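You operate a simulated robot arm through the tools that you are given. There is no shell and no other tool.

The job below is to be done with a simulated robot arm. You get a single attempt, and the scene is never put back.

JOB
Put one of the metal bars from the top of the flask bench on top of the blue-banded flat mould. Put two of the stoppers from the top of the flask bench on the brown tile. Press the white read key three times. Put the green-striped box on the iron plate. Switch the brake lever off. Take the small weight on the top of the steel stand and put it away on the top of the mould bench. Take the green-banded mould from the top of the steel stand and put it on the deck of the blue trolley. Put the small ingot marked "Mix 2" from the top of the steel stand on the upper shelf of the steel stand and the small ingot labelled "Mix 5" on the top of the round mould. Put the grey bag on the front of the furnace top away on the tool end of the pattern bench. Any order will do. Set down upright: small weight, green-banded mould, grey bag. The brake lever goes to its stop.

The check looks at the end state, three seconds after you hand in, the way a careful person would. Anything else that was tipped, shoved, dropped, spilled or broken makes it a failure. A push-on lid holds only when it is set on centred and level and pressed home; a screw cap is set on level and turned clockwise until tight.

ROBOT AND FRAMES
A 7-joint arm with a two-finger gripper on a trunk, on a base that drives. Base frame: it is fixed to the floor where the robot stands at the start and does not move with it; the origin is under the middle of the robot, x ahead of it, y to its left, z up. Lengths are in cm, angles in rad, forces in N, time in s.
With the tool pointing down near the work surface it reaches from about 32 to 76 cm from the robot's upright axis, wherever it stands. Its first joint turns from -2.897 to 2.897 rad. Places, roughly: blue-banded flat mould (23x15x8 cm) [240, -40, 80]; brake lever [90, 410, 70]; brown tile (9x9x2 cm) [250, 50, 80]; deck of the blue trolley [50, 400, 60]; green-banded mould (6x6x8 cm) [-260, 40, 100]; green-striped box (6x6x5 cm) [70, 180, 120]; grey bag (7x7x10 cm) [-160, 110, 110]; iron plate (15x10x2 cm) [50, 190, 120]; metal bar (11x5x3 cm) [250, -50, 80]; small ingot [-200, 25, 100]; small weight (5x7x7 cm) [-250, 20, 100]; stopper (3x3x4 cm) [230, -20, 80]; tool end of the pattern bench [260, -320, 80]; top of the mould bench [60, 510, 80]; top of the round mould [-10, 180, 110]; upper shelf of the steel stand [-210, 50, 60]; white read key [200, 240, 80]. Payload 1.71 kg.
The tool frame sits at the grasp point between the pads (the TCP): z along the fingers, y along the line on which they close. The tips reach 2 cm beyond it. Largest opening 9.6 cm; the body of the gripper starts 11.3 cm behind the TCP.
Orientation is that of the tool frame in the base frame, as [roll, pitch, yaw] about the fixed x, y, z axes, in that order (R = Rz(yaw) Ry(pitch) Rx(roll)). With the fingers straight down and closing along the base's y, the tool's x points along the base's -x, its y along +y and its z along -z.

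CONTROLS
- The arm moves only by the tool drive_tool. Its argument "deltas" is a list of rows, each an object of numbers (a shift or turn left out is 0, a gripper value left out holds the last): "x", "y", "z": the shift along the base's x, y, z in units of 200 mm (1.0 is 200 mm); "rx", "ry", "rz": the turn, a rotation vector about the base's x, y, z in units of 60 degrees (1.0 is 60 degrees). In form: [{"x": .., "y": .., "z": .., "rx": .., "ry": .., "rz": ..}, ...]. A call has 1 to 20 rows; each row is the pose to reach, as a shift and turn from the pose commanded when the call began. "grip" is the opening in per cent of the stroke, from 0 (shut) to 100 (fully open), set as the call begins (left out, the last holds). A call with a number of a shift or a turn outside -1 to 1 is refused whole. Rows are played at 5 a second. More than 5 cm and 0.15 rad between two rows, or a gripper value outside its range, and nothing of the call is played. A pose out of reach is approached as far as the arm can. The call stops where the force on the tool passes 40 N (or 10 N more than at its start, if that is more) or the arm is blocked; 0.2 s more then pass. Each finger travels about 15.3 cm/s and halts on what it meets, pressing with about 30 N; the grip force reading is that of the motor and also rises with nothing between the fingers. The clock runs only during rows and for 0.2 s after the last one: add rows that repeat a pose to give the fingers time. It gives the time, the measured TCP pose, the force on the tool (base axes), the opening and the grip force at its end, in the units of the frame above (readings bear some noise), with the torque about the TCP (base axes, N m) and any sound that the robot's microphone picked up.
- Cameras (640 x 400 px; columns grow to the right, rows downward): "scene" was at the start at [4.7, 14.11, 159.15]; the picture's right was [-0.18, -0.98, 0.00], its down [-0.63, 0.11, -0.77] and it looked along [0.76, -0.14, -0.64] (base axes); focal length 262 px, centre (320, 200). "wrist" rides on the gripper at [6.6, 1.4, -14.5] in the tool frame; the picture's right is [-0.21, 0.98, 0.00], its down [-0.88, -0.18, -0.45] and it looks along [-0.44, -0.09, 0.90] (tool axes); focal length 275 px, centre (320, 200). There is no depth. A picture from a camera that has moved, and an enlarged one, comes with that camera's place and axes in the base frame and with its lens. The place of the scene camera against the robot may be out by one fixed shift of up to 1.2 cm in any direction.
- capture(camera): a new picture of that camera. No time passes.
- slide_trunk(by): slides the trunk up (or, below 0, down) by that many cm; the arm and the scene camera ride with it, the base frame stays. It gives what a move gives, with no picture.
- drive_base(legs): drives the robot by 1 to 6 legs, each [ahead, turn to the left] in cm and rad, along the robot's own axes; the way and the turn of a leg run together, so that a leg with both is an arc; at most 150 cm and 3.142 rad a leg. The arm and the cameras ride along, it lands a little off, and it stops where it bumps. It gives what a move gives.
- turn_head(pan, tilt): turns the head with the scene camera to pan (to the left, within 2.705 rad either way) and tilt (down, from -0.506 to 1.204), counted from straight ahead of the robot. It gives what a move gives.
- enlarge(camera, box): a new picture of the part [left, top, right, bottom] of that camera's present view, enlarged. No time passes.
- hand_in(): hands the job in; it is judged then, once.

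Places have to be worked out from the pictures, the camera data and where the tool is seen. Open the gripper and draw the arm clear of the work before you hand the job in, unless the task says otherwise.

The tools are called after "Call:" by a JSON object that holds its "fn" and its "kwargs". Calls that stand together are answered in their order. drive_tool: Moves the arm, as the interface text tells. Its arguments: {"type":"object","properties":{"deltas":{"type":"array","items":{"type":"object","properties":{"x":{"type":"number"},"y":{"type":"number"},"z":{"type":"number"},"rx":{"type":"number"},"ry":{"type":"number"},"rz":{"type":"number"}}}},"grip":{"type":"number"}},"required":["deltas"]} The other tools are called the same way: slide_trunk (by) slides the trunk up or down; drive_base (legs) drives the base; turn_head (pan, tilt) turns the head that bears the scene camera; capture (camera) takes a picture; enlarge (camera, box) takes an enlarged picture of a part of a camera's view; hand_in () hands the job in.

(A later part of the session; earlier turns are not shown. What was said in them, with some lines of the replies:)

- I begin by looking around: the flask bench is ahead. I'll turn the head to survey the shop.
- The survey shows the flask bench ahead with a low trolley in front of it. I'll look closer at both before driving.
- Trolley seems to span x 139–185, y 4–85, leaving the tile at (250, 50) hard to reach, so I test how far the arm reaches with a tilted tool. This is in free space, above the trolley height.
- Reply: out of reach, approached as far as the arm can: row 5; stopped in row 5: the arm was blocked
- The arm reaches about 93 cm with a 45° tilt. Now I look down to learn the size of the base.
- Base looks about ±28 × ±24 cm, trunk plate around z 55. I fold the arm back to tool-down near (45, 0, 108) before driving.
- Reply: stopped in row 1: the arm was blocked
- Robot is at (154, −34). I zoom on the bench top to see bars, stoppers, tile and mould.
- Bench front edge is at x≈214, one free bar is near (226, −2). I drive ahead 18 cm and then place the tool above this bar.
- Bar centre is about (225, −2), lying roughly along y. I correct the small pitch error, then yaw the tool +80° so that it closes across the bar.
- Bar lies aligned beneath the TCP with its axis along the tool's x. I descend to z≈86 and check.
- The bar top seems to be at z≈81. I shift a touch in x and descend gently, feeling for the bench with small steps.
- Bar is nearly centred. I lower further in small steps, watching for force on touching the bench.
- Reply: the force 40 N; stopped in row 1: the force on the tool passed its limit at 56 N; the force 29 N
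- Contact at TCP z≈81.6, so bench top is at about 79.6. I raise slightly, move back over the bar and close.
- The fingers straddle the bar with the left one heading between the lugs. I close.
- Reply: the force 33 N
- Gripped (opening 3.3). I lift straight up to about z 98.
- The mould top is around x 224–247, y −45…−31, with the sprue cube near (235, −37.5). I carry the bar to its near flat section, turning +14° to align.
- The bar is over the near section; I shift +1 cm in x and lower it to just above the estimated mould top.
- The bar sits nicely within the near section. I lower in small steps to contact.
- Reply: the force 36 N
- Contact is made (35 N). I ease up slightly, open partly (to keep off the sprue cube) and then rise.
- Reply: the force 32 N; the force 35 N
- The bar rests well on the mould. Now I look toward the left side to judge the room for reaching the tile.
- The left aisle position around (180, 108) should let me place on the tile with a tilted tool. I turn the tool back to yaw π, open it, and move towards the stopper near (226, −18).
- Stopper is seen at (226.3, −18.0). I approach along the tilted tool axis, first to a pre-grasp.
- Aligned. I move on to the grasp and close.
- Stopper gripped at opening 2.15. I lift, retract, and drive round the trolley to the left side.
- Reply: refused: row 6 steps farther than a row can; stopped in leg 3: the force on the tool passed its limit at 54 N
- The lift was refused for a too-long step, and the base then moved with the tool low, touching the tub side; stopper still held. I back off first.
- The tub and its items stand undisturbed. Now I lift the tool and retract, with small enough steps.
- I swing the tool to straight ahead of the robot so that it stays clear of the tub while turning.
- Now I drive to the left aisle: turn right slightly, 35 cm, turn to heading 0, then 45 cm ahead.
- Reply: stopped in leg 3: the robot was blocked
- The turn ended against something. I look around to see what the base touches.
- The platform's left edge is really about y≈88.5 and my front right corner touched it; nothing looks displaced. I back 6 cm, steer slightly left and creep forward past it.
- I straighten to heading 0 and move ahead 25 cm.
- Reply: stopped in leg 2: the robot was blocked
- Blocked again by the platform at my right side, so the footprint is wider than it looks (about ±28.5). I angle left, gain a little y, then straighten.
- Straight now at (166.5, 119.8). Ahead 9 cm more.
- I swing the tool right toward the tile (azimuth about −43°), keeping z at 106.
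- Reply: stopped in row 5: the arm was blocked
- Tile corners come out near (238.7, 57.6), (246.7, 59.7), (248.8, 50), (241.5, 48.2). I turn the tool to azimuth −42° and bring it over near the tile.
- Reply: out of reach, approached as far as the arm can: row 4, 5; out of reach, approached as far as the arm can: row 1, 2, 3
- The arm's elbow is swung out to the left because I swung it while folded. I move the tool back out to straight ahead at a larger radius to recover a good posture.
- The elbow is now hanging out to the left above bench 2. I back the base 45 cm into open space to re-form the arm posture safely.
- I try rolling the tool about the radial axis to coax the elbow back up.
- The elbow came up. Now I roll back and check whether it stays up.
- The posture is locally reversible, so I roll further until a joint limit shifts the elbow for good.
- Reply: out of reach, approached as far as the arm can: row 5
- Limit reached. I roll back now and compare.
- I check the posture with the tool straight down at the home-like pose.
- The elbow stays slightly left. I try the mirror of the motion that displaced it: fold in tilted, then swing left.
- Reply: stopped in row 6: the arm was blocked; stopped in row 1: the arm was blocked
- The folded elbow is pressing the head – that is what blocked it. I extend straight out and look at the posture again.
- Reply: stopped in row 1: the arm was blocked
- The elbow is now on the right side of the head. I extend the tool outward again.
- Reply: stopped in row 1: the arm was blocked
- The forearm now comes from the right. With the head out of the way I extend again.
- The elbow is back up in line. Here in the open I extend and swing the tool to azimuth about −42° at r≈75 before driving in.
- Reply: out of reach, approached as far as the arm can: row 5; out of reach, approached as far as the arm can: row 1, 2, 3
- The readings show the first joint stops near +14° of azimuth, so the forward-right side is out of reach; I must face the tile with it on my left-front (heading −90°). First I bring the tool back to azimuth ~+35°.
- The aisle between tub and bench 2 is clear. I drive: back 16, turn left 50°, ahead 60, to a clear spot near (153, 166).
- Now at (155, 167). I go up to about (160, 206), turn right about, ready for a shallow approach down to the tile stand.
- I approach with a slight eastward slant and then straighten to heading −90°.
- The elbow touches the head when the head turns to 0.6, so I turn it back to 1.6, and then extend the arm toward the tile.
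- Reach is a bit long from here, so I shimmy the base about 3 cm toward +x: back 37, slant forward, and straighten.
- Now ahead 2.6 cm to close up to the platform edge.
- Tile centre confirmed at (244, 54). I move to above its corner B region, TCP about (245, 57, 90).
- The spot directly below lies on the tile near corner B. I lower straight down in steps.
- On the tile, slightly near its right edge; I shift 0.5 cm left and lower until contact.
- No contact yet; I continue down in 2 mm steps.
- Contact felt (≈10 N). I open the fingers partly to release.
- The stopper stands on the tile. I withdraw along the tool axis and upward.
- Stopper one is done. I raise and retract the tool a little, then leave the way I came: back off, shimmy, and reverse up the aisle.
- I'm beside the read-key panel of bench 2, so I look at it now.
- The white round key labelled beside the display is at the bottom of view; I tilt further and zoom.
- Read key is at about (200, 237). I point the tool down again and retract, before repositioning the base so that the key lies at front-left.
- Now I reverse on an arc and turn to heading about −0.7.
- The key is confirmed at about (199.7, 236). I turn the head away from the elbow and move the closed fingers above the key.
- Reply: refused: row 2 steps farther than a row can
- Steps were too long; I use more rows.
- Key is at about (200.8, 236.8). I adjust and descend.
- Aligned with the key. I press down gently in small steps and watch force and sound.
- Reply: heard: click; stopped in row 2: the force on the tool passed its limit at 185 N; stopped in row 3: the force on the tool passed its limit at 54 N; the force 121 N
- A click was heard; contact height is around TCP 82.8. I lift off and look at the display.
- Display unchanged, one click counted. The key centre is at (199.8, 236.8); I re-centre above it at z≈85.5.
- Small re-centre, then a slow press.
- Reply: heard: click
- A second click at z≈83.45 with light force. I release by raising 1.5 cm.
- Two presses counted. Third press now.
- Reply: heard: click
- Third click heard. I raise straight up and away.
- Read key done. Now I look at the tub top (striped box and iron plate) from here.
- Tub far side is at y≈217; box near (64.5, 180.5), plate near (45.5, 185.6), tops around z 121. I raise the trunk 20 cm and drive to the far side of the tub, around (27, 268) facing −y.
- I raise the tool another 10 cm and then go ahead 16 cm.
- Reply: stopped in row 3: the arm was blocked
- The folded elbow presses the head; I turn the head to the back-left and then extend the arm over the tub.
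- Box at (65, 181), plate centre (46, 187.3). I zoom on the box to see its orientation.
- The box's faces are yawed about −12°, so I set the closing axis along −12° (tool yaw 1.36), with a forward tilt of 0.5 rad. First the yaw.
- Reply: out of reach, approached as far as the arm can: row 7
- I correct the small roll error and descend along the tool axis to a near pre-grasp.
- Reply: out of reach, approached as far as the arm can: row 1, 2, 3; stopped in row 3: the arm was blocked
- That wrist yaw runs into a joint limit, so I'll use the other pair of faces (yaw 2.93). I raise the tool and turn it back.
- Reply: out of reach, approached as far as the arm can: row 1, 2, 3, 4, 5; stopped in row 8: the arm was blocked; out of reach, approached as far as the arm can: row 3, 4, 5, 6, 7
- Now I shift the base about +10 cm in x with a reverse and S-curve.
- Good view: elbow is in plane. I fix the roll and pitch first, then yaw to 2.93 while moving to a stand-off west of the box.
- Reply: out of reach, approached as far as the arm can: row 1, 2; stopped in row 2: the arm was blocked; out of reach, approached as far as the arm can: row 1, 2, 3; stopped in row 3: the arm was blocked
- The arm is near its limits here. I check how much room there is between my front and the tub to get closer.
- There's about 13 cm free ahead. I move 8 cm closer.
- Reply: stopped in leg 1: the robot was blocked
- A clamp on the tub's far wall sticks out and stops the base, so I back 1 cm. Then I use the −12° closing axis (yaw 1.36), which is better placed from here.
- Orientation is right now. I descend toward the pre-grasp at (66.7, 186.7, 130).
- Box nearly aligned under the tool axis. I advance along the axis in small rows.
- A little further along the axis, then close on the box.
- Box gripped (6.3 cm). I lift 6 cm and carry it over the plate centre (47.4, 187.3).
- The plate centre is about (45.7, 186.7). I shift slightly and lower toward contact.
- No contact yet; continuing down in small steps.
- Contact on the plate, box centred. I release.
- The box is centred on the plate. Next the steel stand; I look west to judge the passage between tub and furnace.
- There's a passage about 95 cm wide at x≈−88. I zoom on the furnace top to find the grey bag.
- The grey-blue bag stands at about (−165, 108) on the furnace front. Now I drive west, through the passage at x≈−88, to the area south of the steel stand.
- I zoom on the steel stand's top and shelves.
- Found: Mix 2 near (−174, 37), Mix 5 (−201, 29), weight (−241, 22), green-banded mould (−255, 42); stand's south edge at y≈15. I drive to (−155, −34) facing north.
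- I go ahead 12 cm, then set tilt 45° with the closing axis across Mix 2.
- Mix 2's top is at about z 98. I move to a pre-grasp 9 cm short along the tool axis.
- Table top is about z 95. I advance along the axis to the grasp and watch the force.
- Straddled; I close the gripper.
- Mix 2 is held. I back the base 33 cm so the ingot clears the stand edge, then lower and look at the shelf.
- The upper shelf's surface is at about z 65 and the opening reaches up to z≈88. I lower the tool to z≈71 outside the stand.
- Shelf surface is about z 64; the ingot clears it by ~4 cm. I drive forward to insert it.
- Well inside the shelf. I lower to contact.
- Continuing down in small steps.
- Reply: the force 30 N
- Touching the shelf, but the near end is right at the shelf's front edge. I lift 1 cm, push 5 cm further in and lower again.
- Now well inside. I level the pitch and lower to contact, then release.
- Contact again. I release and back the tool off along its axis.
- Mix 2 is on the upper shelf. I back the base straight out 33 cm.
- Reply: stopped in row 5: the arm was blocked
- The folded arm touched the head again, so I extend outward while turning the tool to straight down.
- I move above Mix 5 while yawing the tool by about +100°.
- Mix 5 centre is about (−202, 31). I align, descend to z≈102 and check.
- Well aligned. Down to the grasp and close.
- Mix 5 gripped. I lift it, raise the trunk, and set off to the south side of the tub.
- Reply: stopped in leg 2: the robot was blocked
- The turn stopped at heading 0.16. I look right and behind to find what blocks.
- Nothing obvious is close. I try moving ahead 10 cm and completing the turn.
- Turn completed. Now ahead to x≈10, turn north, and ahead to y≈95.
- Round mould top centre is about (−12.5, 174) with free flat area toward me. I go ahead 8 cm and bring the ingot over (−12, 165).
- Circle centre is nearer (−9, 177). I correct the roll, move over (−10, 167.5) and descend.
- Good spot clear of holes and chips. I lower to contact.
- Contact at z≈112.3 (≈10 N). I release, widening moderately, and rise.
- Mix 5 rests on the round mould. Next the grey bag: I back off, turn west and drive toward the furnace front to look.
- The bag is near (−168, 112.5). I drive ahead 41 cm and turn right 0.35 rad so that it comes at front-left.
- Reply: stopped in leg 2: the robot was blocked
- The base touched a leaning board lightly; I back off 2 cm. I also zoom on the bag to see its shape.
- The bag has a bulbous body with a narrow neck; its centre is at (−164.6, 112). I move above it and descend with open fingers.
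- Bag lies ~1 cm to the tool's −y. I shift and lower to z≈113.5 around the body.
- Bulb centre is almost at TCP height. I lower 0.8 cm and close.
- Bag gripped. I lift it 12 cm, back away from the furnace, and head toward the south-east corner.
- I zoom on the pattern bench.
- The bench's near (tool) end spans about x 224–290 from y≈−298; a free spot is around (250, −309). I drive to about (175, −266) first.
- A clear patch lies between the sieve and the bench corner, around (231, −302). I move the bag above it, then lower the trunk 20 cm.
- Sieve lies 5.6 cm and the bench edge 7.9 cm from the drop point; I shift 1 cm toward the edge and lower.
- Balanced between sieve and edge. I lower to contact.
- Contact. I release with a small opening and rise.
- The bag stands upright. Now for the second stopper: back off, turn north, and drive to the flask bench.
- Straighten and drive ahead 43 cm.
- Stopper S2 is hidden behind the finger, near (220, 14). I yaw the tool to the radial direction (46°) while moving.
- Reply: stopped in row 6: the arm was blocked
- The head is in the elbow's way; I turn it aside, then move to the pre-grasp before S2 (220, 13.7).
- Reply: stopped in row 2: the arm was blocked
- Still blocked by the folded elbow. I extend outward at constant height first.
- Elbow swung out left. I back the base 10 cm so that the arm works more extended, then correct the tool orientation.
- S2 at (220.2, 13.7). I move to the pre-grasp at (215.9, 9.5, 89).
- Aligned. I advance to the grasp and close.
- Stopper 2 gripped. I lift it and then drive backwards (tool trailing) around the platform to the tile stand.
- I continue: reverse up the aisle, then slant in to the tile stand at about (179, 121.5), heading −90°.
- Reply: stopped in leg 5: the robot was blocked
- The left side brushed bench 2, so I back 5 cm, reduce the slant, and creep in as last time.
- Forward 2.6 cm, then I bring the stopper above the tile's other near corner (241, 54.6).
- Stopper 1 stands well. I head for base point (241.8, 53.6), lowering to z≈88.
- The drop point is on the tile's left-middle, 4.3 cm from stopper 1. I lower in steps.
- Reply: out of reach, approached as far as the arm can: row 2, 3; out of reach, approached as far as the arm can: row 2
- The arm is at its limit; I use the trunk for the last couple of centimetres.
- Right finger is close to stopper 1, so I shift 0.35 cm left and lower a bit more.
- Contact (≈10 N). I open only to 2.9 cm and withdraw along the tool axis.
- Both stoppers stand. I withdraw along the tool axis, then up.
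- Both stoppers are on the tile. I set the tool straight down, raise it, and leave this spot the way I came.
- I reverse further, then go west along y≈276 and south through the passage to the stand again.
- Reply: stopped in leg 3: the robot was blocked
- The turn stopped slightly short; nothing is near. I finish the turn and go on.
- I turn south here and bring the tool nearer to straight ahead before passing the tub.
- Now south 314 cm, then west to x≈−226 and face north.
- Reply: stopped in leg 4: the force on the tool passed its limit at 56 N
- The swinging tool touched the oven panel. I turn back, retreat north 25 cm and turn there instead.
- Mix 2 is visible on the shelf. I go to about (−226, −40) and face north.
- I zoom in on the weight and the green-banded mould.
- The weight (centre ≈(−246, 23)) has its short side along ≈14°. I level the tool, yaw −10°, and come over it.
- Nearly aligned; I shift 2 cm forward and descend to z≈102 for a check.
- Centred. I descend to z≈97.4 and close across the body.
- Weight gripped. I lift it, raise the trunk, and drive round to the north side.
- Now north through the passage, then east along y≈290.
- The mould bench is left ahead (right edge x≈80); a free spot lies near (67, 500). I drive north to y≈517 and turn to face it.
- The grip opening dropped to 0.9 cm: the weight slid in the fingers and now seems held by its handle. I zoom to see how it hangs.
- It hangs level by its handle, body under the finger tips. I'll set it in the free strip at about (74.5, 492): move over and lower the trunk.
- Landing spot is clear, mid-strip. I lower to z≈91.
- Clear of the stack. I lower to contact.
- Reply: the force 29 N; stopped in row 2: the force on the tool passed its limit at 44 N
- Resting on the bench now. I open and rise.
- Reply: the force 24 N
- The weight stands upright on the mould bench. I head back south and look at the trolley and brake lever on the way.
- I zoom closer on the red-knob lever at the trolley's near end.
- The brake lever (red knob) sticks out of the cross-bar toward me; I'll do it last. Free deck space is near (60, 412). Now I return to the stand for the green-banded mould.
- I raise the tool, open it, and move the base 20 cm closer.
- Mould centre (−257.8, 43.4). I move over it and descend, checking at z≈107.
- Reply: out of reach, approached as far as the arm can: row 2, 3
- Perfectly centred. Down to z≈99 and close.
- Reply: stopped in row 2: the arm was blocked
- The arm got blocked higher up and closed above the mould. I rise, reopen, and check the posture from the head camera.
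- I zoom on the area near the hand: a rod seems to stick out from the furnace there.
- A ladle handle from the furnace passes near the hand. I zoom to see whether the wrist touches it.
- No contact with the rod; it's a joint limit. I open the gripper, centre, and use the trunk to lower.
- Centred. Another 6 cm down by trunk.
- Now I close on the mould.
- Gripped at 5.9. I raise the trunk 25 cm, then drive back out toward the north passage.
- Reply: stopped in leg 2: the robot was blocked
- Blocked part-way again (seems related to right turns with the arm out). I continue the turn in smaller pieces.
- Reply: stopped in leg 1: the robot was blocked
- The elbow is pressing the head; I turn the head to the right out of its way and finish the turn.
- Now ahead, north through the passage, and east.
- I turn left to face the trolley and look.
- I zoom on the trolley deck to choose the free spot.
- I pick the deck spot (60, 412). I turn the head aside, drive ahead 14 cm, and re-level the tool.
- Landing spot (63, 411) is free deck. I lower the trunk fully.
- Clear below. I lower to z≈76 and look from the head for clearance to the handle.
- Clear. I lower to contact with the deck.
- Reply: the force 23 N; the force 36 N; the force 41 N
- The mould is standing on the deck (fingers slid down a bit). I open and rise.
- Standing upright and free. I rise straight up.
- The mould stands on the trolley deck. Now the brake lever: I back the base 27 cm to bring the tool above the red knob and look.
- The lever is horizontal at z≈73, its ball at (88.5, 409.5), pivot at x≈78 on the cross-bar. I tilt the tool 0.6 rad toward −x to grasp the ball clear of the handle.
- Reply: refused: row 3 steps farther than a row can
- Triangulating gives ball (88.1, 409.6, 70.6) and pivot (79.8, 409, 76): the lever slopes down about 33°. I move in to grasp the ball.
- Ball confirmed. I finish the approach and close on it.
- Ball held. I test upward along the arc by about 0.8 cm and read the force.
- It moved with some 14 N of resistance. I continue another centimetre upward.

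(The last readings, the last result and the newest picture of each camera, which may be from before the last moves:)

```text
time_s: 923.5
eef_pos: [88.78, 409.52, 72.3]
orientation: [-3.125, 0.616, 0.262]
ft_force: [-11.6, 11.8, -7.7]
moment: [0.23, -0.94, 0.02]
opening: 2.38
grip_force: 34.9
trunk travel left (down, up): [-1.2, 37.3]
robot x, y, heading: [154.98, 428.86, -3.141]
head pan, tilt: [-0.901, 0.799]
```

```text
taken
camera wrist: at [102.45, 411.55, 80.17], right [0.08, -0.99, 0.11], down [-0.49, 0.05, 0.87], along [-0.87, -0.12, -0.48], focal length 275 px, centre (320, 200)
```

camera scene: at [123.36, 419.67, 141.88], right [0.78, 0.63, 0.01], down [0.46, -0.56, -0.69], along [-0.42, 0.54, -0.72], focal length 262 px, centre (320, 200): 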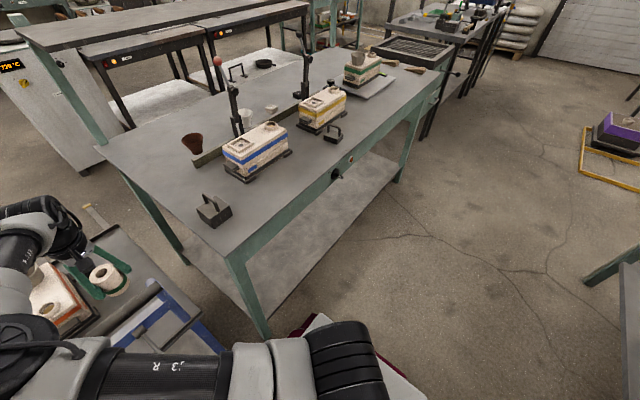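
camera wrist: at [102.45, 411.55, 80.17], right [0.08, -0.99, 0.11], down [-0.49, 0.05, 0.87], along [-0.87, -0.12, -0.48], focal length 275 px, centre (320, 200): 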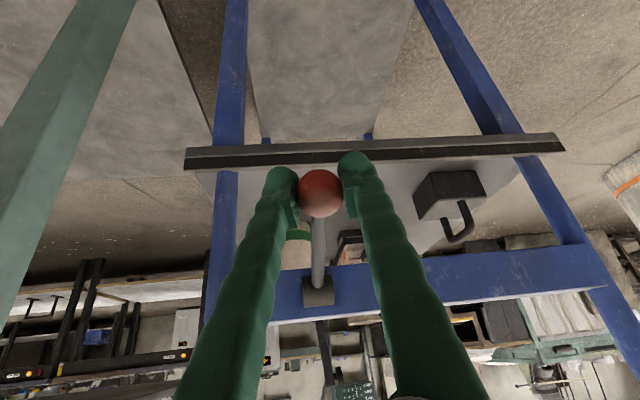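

Up is movable with steady friction. To be sure the start was the lower stop, I go back down slightly past the start and check for a hard stop.

Call:
{"fn": "drive_tool", "kwargs": {"deltas": [{"x": -0.015, "z": -0.03}, {"x": -0.03, "z": -0.06}, {"x": -0.045, "z": -0.085}]}}

Call:
{"fn": "drive_tool", "kwargs": {"deltas": [{"x": -0.01, "z": -0.015}, {"x": -0.02, "z": -0.035}]}}

```text
time_s: 924.3
eef_pos: [88.12, 409.42, 70.76]
orientation: [-3.128, 0.62, 0.26]
ft_force: [3.7, 11.4, 10.9]
moment: [-0.09, 0.48, -0.02]
opening: 2.39
grip_force: 35.1
trunk travel left (down, up): [-1.2, 37.3]
robot x, y, heading: [155.24, 429.06, -3.136]
head pan, tilt: [-0.901, 0.799]
```

```text
time_s: 924.9
eef_pos: [87.86, 409.54, 70.71]
orientation: [-3.127, 0.631, 0.262]
ft_force: [3.3, 8.7, 29.4]
moment: [0.14, -0.68, -0.13]
opening: 2.39
grip_force: 34.5
trunk travel left (down, up): [-1.2, 37.3]
robot x, y, heading: [154.96, 429.21, -3.134]
head pan, tilt: [-0.901, 0.799]
```

The start is indeed the lower stop, so off is up. I move the ball up along the arc in steps.

Call:
{"fn": "drive_tool", "kwargs": {"deltas": [{"x": 0.035, "z": 0.05}, {"x": 0.055, "z": 0.097}, {"x": 0.07, "z": 0.138}, {"x": 0.078, "z": 0.18}]}}

Call:
{"fn": "drive_tool", "kwargs": {"deltas": [{"x": 0.005, "z": 0.042}, {"x": 0.007, "z": 0.085}, {"x": 0.005, "z": 0.128}, {"x": 0.0, "z": 0.17}]}}

Call:
{"fn": "capture", "kwargs": {"camera": "wrist"}}

```text
time_s: 925.9
eef_pos: [89.25, 409.53, 73.22]
orientation: [-3.128, 0.611, 0.259]
ft_force: [1.9, 15.6, -11.4]
moment: [0.16, -0.95, 0.01]
opening: 2.4
grip_force: 35.1
trunk travel left (down, up): [-1.2, 37.3]
robot x, y, heading: [155.01, 428.9, -3.132]
head pan, tilt: [-0.901, 0.799]
```

```text
time_s: 926.9
eef_pos: [88.98, 409.49, 76.87]
orientation: [-3.127, 0.619, 0.262]
ft_force: [1.3, 15.2, -10.3]
moment: [0.18, -0.93, 0.09]
opening: 2.39
grip_force: 35.0
trunk travel left (down, up): [-1.2, 37.3]
robot x, y, heading: [154.76, 429.05, -3.134]
head pan, tilt: [-0.901, 0.799]
```

```text
taken
camera wrist: at [102.69, 411.49, 84.87], right [0.08, -0.99, 0.11], down [-0.49, 0.05, 0.87], along [-0.87, -0.13, -0.48], focal length 275 px, centre (320, 200)
```

wrist: 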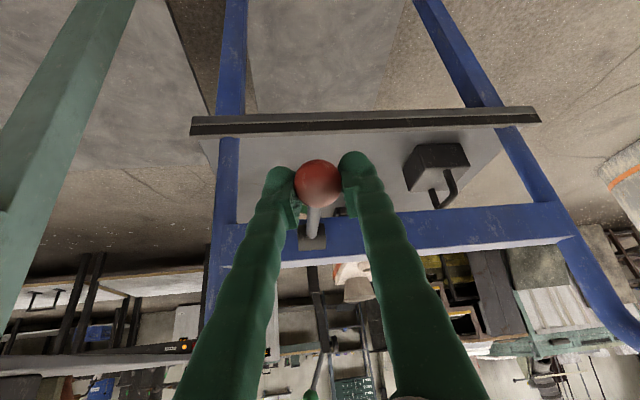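

Lever now near horizontal. Continuing up along the arc.

Call:
{"fn": "drive_tool", "kwargs": {"deltas": [{"x": -0.002, "z": 0.042}, {"x": -0.01, "z": 0.085}, {"x": -0.02, "z": 0.125}]}}

Call:
{"fn": "drive_tool", "kwargs": {"deltas": [{"x": -0.015, "z": 0.035}, {"x": -0.032, "z": 0.07}]}}

Call:
{"fn": "capture", "kwargs": {"camera": "wrist"}}

```text
time_s: 927.7
eef_pos: [88.71, 409.49, 79.3]
orientation: [-3.13, 0.616, 0.261]
ft_force: [-1.6, 12.6, -12.2]
moment: [0.2, -0.86, 0.12]
opening: 2.38
grip_force: 34.9
trunk travel left (down, up): [-1.2, 37.3]
robot x, y, heading: [154.95, 428.84, -3.133]
head pan, tilt: [-0.901, 0.799]
```

```text
time_s: 928.3
eef_pos: [88.12, 409.51, 80.89]
orientation: [-3.128, 0.615, 0.261]
ft_force: [4.6, 11.5, -8.2]
moment: [0.2, -0.98, 0.08]
opening: 2.39
grip_force: 34.9
trunk travel left (down, up): [-1.2, 37.3]
robot x, y, heading: [155.01, 429.15, -3.138]
head pan, tilt: [-0.901, 0.799]
```

```text
taken
camera wrist: at [101.78, 411.47, 88.74], right [0.08, -0.99, 0.11], down [-0.49, 0.05, 0.87], along [-0.87, -0.13, -0.48], focal length 275 px, centre (320, 200)
```

wrist: 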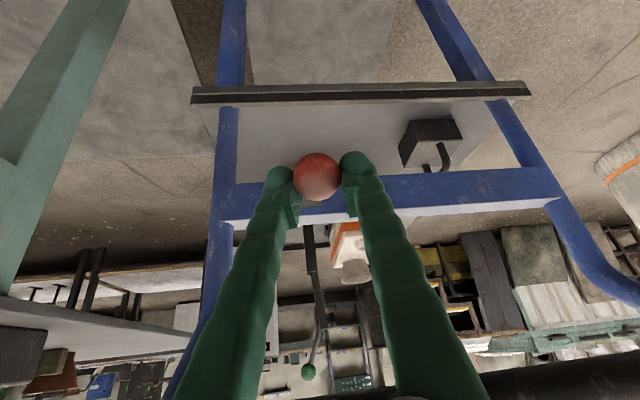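

At about +30° and still moving with only friction. I continue in small steps watching for the stop.

Call:
{"fn": "drive_tool", "kwargs": {"deltas": [{"x": -0.02, "z": 0.035}, {"x": -0.042, "z": 0.068}]}}

Call:
{"fn": "drive_tool", "kwargs": {"deltas": [{"x": -0.025, "z": 0.03}, {"x": -0.05, "z": 0.058}]}}

Call:
{"fn": "capture", "kwargs": {"camera": "wrist"}}

```text
time_s: 928.9
eef_pos: [87.12, 409.41, 81.81]
orientation: [-3.13, 0.612, 0.262]
ft_force: [2.2, 8.7, -22.8]
moment: [0.03, -0.1, 0.12]
opening: 2.35
grip_force: 34.9
trunk travel left (down, up): [-1.2, 37.3]
robot x, y, heading: [155.48, 429.09, -3.132]
head pan, tilt: [-0.901, 0.799]
```

```text
time_s: 929.5
eef_pos: [86.23, 409.21, 83.45]
orientation: [-3.129, 0.618, 0.262]
ft_force: [0.9, 0.4, -0.2]
moment: [-0.02, 0.0, 0.02]
opening: 0.96
grip_force: 0.0
trunk travel left (down, up): [-1.2, 37.3]
robot x, y, heading: [155.3, 429.1, -3.137]
head pan, tilt: [-0.901, 0.799]
```

```text
taken
camera wrist: at [99.86, 411.34, 91.34], right [0.08, -0.99, 0.11], down [-0.49, 0.06, 0.87], along [-0.87, -0.13, -0.48], focal length 275 px, centre (320, 200)
```

wrist: 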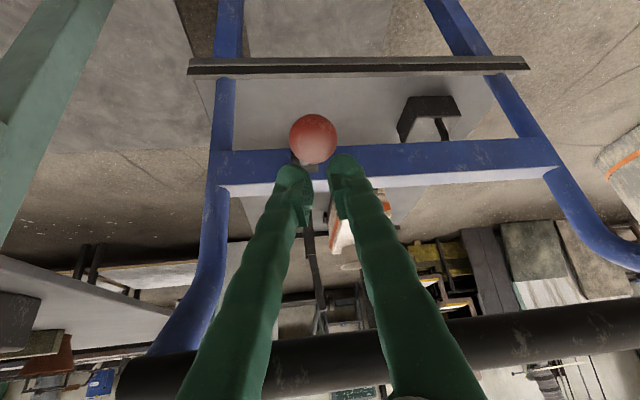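

The force rose to ~23 N and the ball then slipped out, so the upper stop seems reached. I regrip the ball to verify it is hard against the stop.

Call:
{"fn": "drive_tool", "kwargs": {"deltas": [{"z": 0.0}, {"z": 0.0}, {"x": 0.03, "z": -0.04}, {"x": 0.07, "y": 0.01, "z": -0.08}, {"x": 0.1, "y": 0.015, "z": -0.12}], "grip": 60}}

Call:
{"fn": "capture", "kwargs": {"camera": "wrist"}}

```text
time_s: 930.7
eef_pos: [88.3, 409.79, 80.85]
orientation: [-3.126, 0.616, 0.262]
ft_force: [-0.5, 0.1, 0.9]
moment: [-0.02, 0.0, 0.03]
opening: 5.75
grip_force: 0.1
trunk travel left (down, up): [-1.2, 37.3]
robot x, y, heading: [154.78, 429.04, -3.14]
head pan, tilt: [-0.901, 0.799]
```

```text
taken
camera wrist: at [101.92, 411.77, 88.82], right [0.08, -0.99, 0.11], down [-0.49, 0.05, 0.87], along [-0.87, -0.13, -0.48], focal length 275 px, centre (320, 200)
```

wrist: 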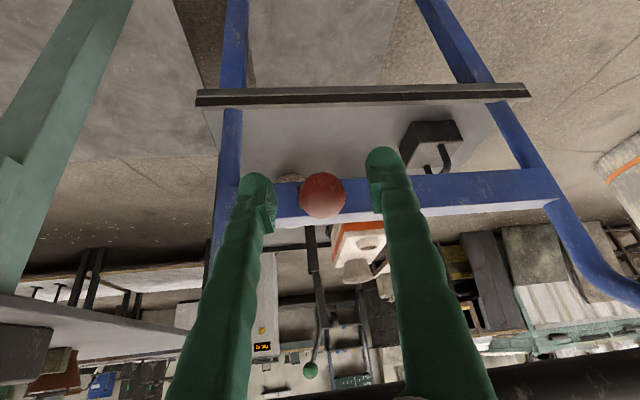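

I close on the ball and push gently upward to confirm the stop.

Call:
{"fn": "drive_tool", "kwargs": {"deltas": [{"z": 0.0}, {"z": 0.0}, {"z": 0.0}], "grip": 10}}

Call:
{"fn": "drive_tool", "kwargs": {"deltas": [{"x": -0.006, "z": 0.01}, {"x": -0.012, "z": 0.022}]}}

Call:
{"fn": "drive_tool", "kwargs": {"deltas": [{"x": -0.006, "z": 0.01}, {"x": -0.012, "z": 0.022}]}}

```text
time_s: 931.5
eef_pos: [88.25, 409.67, 80.89]
orientation: [-3.129, 0.617, 0.261]
ft_force: [0.6, -2.9, 0.0]
moment: [-0.01, 0.05, 0.03]
opening: 2.39
grip_force: 34.8
trunk travel left (down, up): [-1.2, 37.3]
robot x, y, heading: [155.13, 428.87, -3.138]
head pan, tilt: [-0.901, 0.799]
```

```text
time_s: 932.1
eef_pos: [88.03, 409.69, 80.97]
orientation: [-3.128, 0.609, 0.265]
ft_force: [4.4, -3.9, -18.0]
moment: [0.23, -0.99, 0.07]
opening: 2.4
grip_force: 35.3
trunk travel left (down, up): [-1.2, 37.3]
robot x, y, heading: [155.12, 429.06, -3.127]
head pan, tilt: [-0.901, 0.799]
```

```text
time_s: 932.7
eef_pos: [87.82, 409.58, 81.34]
orientation: [-3.13, 0.611, 0.263]
ft_force: [5.2, -1.8, -37.0]
moment: [0.07, -0.23, -0.03]
opening: 2.36
grip_force: 34.7
trunk travel left (down, up): [-1.2, 37.3]
robot x, y, heading: [155.08, 428.74, -3.137]
head pan, tilt: [-0.901, 0.799]
```

Hard stop confirmed (37 N). I release and withdraw along the tool axis.

Call:
{"fn": "drive_tool", "kwargs": {"deltas": [{"z": -0.01}, {"z": -0.01}, {"z": -0.01}], "grip": 65}}

Call:
{"fn": "drive_tool", "kwargs": {"deltas": [{"x": 0.06, "y": 0.015, "z": 0.08}, {"x": 0.15, "y": 0.04, "z": 0.2}, {"x": 0.26, "y": 0.07, "z": 0.36}, {"x": 0.4, "y": 0.1, "z": 0.5}, {"x": 0.55, "y": 0.12, "z": 0.6}]}}

Call:
{"fn": "capture", "kwargs": {"camera": "wrist"}}

```text
time_s: 933.5
eef_pos: [87.73, 409.58, 81.56]
orientation: [-3.126, 0.618, 0.262]
ft_force: [0.8, -0.3, -0.4]
moment: [-0.02, 0.0, 0.0]
opening: 6.25
grip_force: 0.0
trunk travel left (down, up): [-1.2, 37.3]
robot x, y, heading: [155.16, 429.07, -3.136]
head pan, tilt: [-0.901, 0.799]
```

```text
time_s: 934.7
eef_pos: [98.67, 412.12, 93.57]
orientation: [-3.128, 0.616, 0.263]
ft_force: [0.0, 1.0, 0.2]
moment: [0.0, 0.02, -0.01]
opening: 6.24
grip_force: 0.0
trunk travel left (down, up): [-1.2, 37.3]
robot x, y, heading: [155.07, 428.76, -3.136]
head pan, tilt: [-0.901, 0.799]
```

```text
taken
camera wrist: at [112.46, 414.16, 101.49], right [0.08, -0.99, 0.11], down [-0.49, 0.05, 0.87], along [-0.87, -0.13, -0.48], focal length 275 px, centre (320, 200)
```

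wrist: 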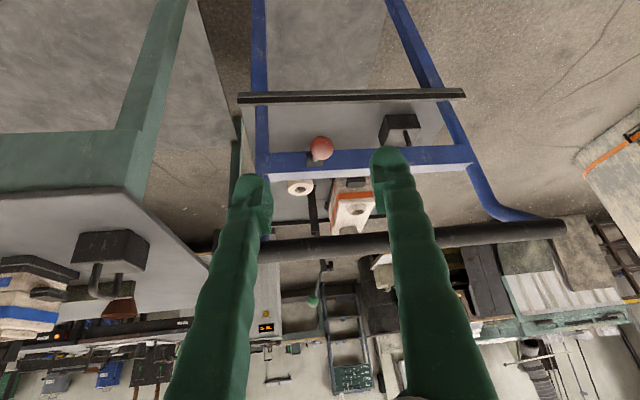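

The lever is up at its stop, and the mould stands on the deck. I open the gripper fully and back well clear of the work.

Call:
{"fn": "drive_tool", "kwargs": {"deltas": [{"x": 0.1, "z": 0.15}, {"x": 0.15, "z": 0.3}], "grip": 100}}

Call:
{"fn": "drive_base", "kwargs": {"legs": [[-15, 0]]}}

Call:
{"fn": "turn_head", "kwargs": {"pan": -0.5, "tilt": 0.6}}

Call:
{"fn": "capture", "kwargs": {"camera": "scene"}}

```text
time_s: 935.3
eef_pos: [101.52, 413.06, 98.94]
orientation: [-3.111, 0.606, 0.252]
ft_force: [0.0, -0.3, 0.5]
moment: [0.01, -0.01, 0.01]
opening: 9.61
grip_force: 0.0
trunk travel left (down, up): [-1.2, 37.3]
robot x, y, heading: [154.77, 429.0, -3.136]
head pan, tilt: [-0.901, 0.799]
```

```text
time_s: 936.7
eef_pos: [116.99, 412.15, 99.54]
orientation: [-3.131, 0.619, 0.26]
ft_force: [-0.3, 0.1, 0.3]
moment: [-0.01, -0.01, -0.01]
opening: 9.62
grip_force: 0.2
trunk travel left (down, up): [-1.2, 37.3]
robot x, y, heading: [170.33, 429.21, -3.133]
head pan, tilt: [-0.901, 0.799]
```

```text
time_s: 937.6
eef_pos: [114.85, 412.25, 98.5]
orientation: [-3.136, 0.598, 0.256]
ft_force: [-0.3, -0.8, -0.2]
moment: [-0.05, -0.07, 0.02]
opening: 9.61
grip_force: 0.1
trunk travel left (down, up): [-1.2, 37.3]
robot x, y, heading: [170.13, 428.78, -3.133]
head pan, tilt: [-0.499, 0.6]
```

```text
taken
camera scene: at [165.26, 417.84, 143.51], right [0.47, 0.88, 0.01], down [0.51, -0.27, -0.82], along [-0.72, 0.39, -0.58], focal length 262 px, centre (320, 200)
```

scene: 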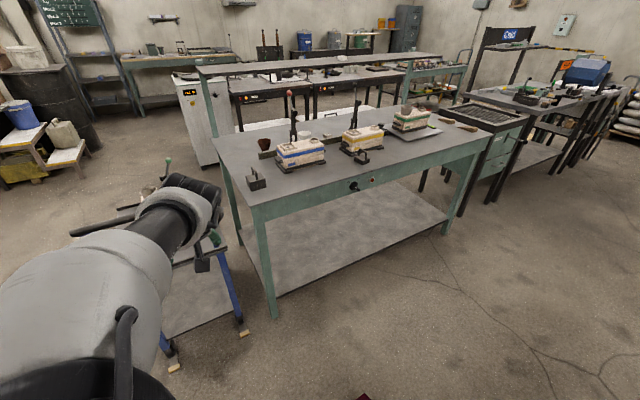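

I take a last look toward the tub and benches before handing in.

Call:
{"fn": "turn_head", "kwargs": {"pan": 1.1, "tilt": 0.3}}

Call:
{"fn": "enlarge", "kwargs": {"camera": "scene", "box": [0, 60, 320, 260]}}

Call:
{"fn": "enlarge", "kwargs": {"camera": "scene", "box": [280, 60, 600, 260]}}

```text
time_s: 939.2
eef_pos: [115.52, 412.21, 98.98]
orientation: [-3.136, 0.605, 0.258]
ft_force: [-0.1, 0.5, -0.2]
moment: [-0.01, 0.0, 0.01]
opening: 9.6
grip_force: 0.1
trunk travel left (down, up): [-1.2, 37.3]
robot x, y, heading: [169.94, 429.01, -3.133]
head pan, tilt: [1.1, 0.3]
```

```text
2.00 times, centred on (160, 160) of scene
camera zoom: at [169.14, 405.31, 146.33], right [-0.89, 0.45, -0.01], down [0.15, 0.26, -0.95], along [-0.42, -0.85, -0.3], focal length 523 px, centre (640, 280)
```

zoom: 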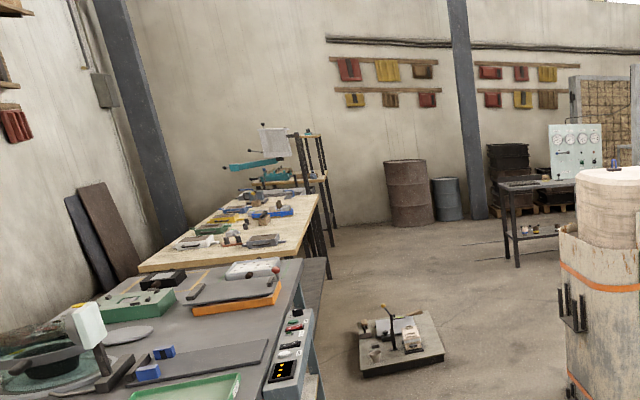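

```text
2.00 times, centred on (440, 160) of scene
camera zoom: at [169.14, 405.31, 146.33], right [-0.89, 0.45, -0.01], down [0.15, 0.26, -0.95], along [-0.42, -0.85, -0.3], focal length 523 px, centre (80, 280)
```

zoom: 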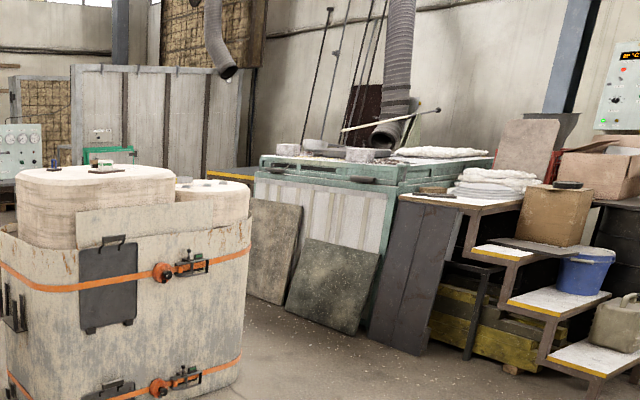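

All pieces look in place and the surroundings undisturbed; the gripper is open and clear. I hand the job in.

Call:
{"fn": "hand_in", "kwargs": {}}

```text
The job is handed in.
```

I handed the job in with every part done. Two results rest on my own judgement, and I bumped a few fixtures along the way. I don't have the check's result.

| Task | Result |
|---|---|
| Metal bar | On the near flat section of the blue-banded flat mould, clear of the raised cube |
| Stoppers | Two standing upright on the brown tile |
| White read key | Three presses, going by three separate clicks |
| Green-striped box | Centred on the iron plate |
| Brake lever | Pushed up to its hard stop |
| Small weight | Upright on the mould bench, in front of the yellow-banded stack |
| Green-banded mould | Upright on the deck of the blue trolley |
| Mix 2 ingot | On the upper shelf of the steel stand |
| Mix 5 ingot | On the top of the round mould |
| Grey bag | Upright on the tool end of the pattern bench |

**Judgement calls:**
- **Read key:** the first press stopped at 185 N and I pressed on it again before lifting off. I heard only one click from that, so I counted it as one press. The display showed dashes throughout.
- **Brake lever:** I saw no on/off label. It started against its lower stop, so I took the upper stop as off and confirmed it was hard against it.

**Bumps while working:**
- **Base:** it touched the low platform in front of the flask bench twice. It also brushed the measuring bench, a board leaning on the furnace and a clamp on the tub.
- **Tool:** with a stopper in the gripper, it ran into the side of the tub (54 N). On another trip it hit the oven panel (56 N).
- **Small weight:** it slid in the fingers while I drove, but was caught by its handle and set down upright.

In my last pictures the tub, platform and boards looked undisturbed. At hand-in the gripper was open and the arm was clear of the work.
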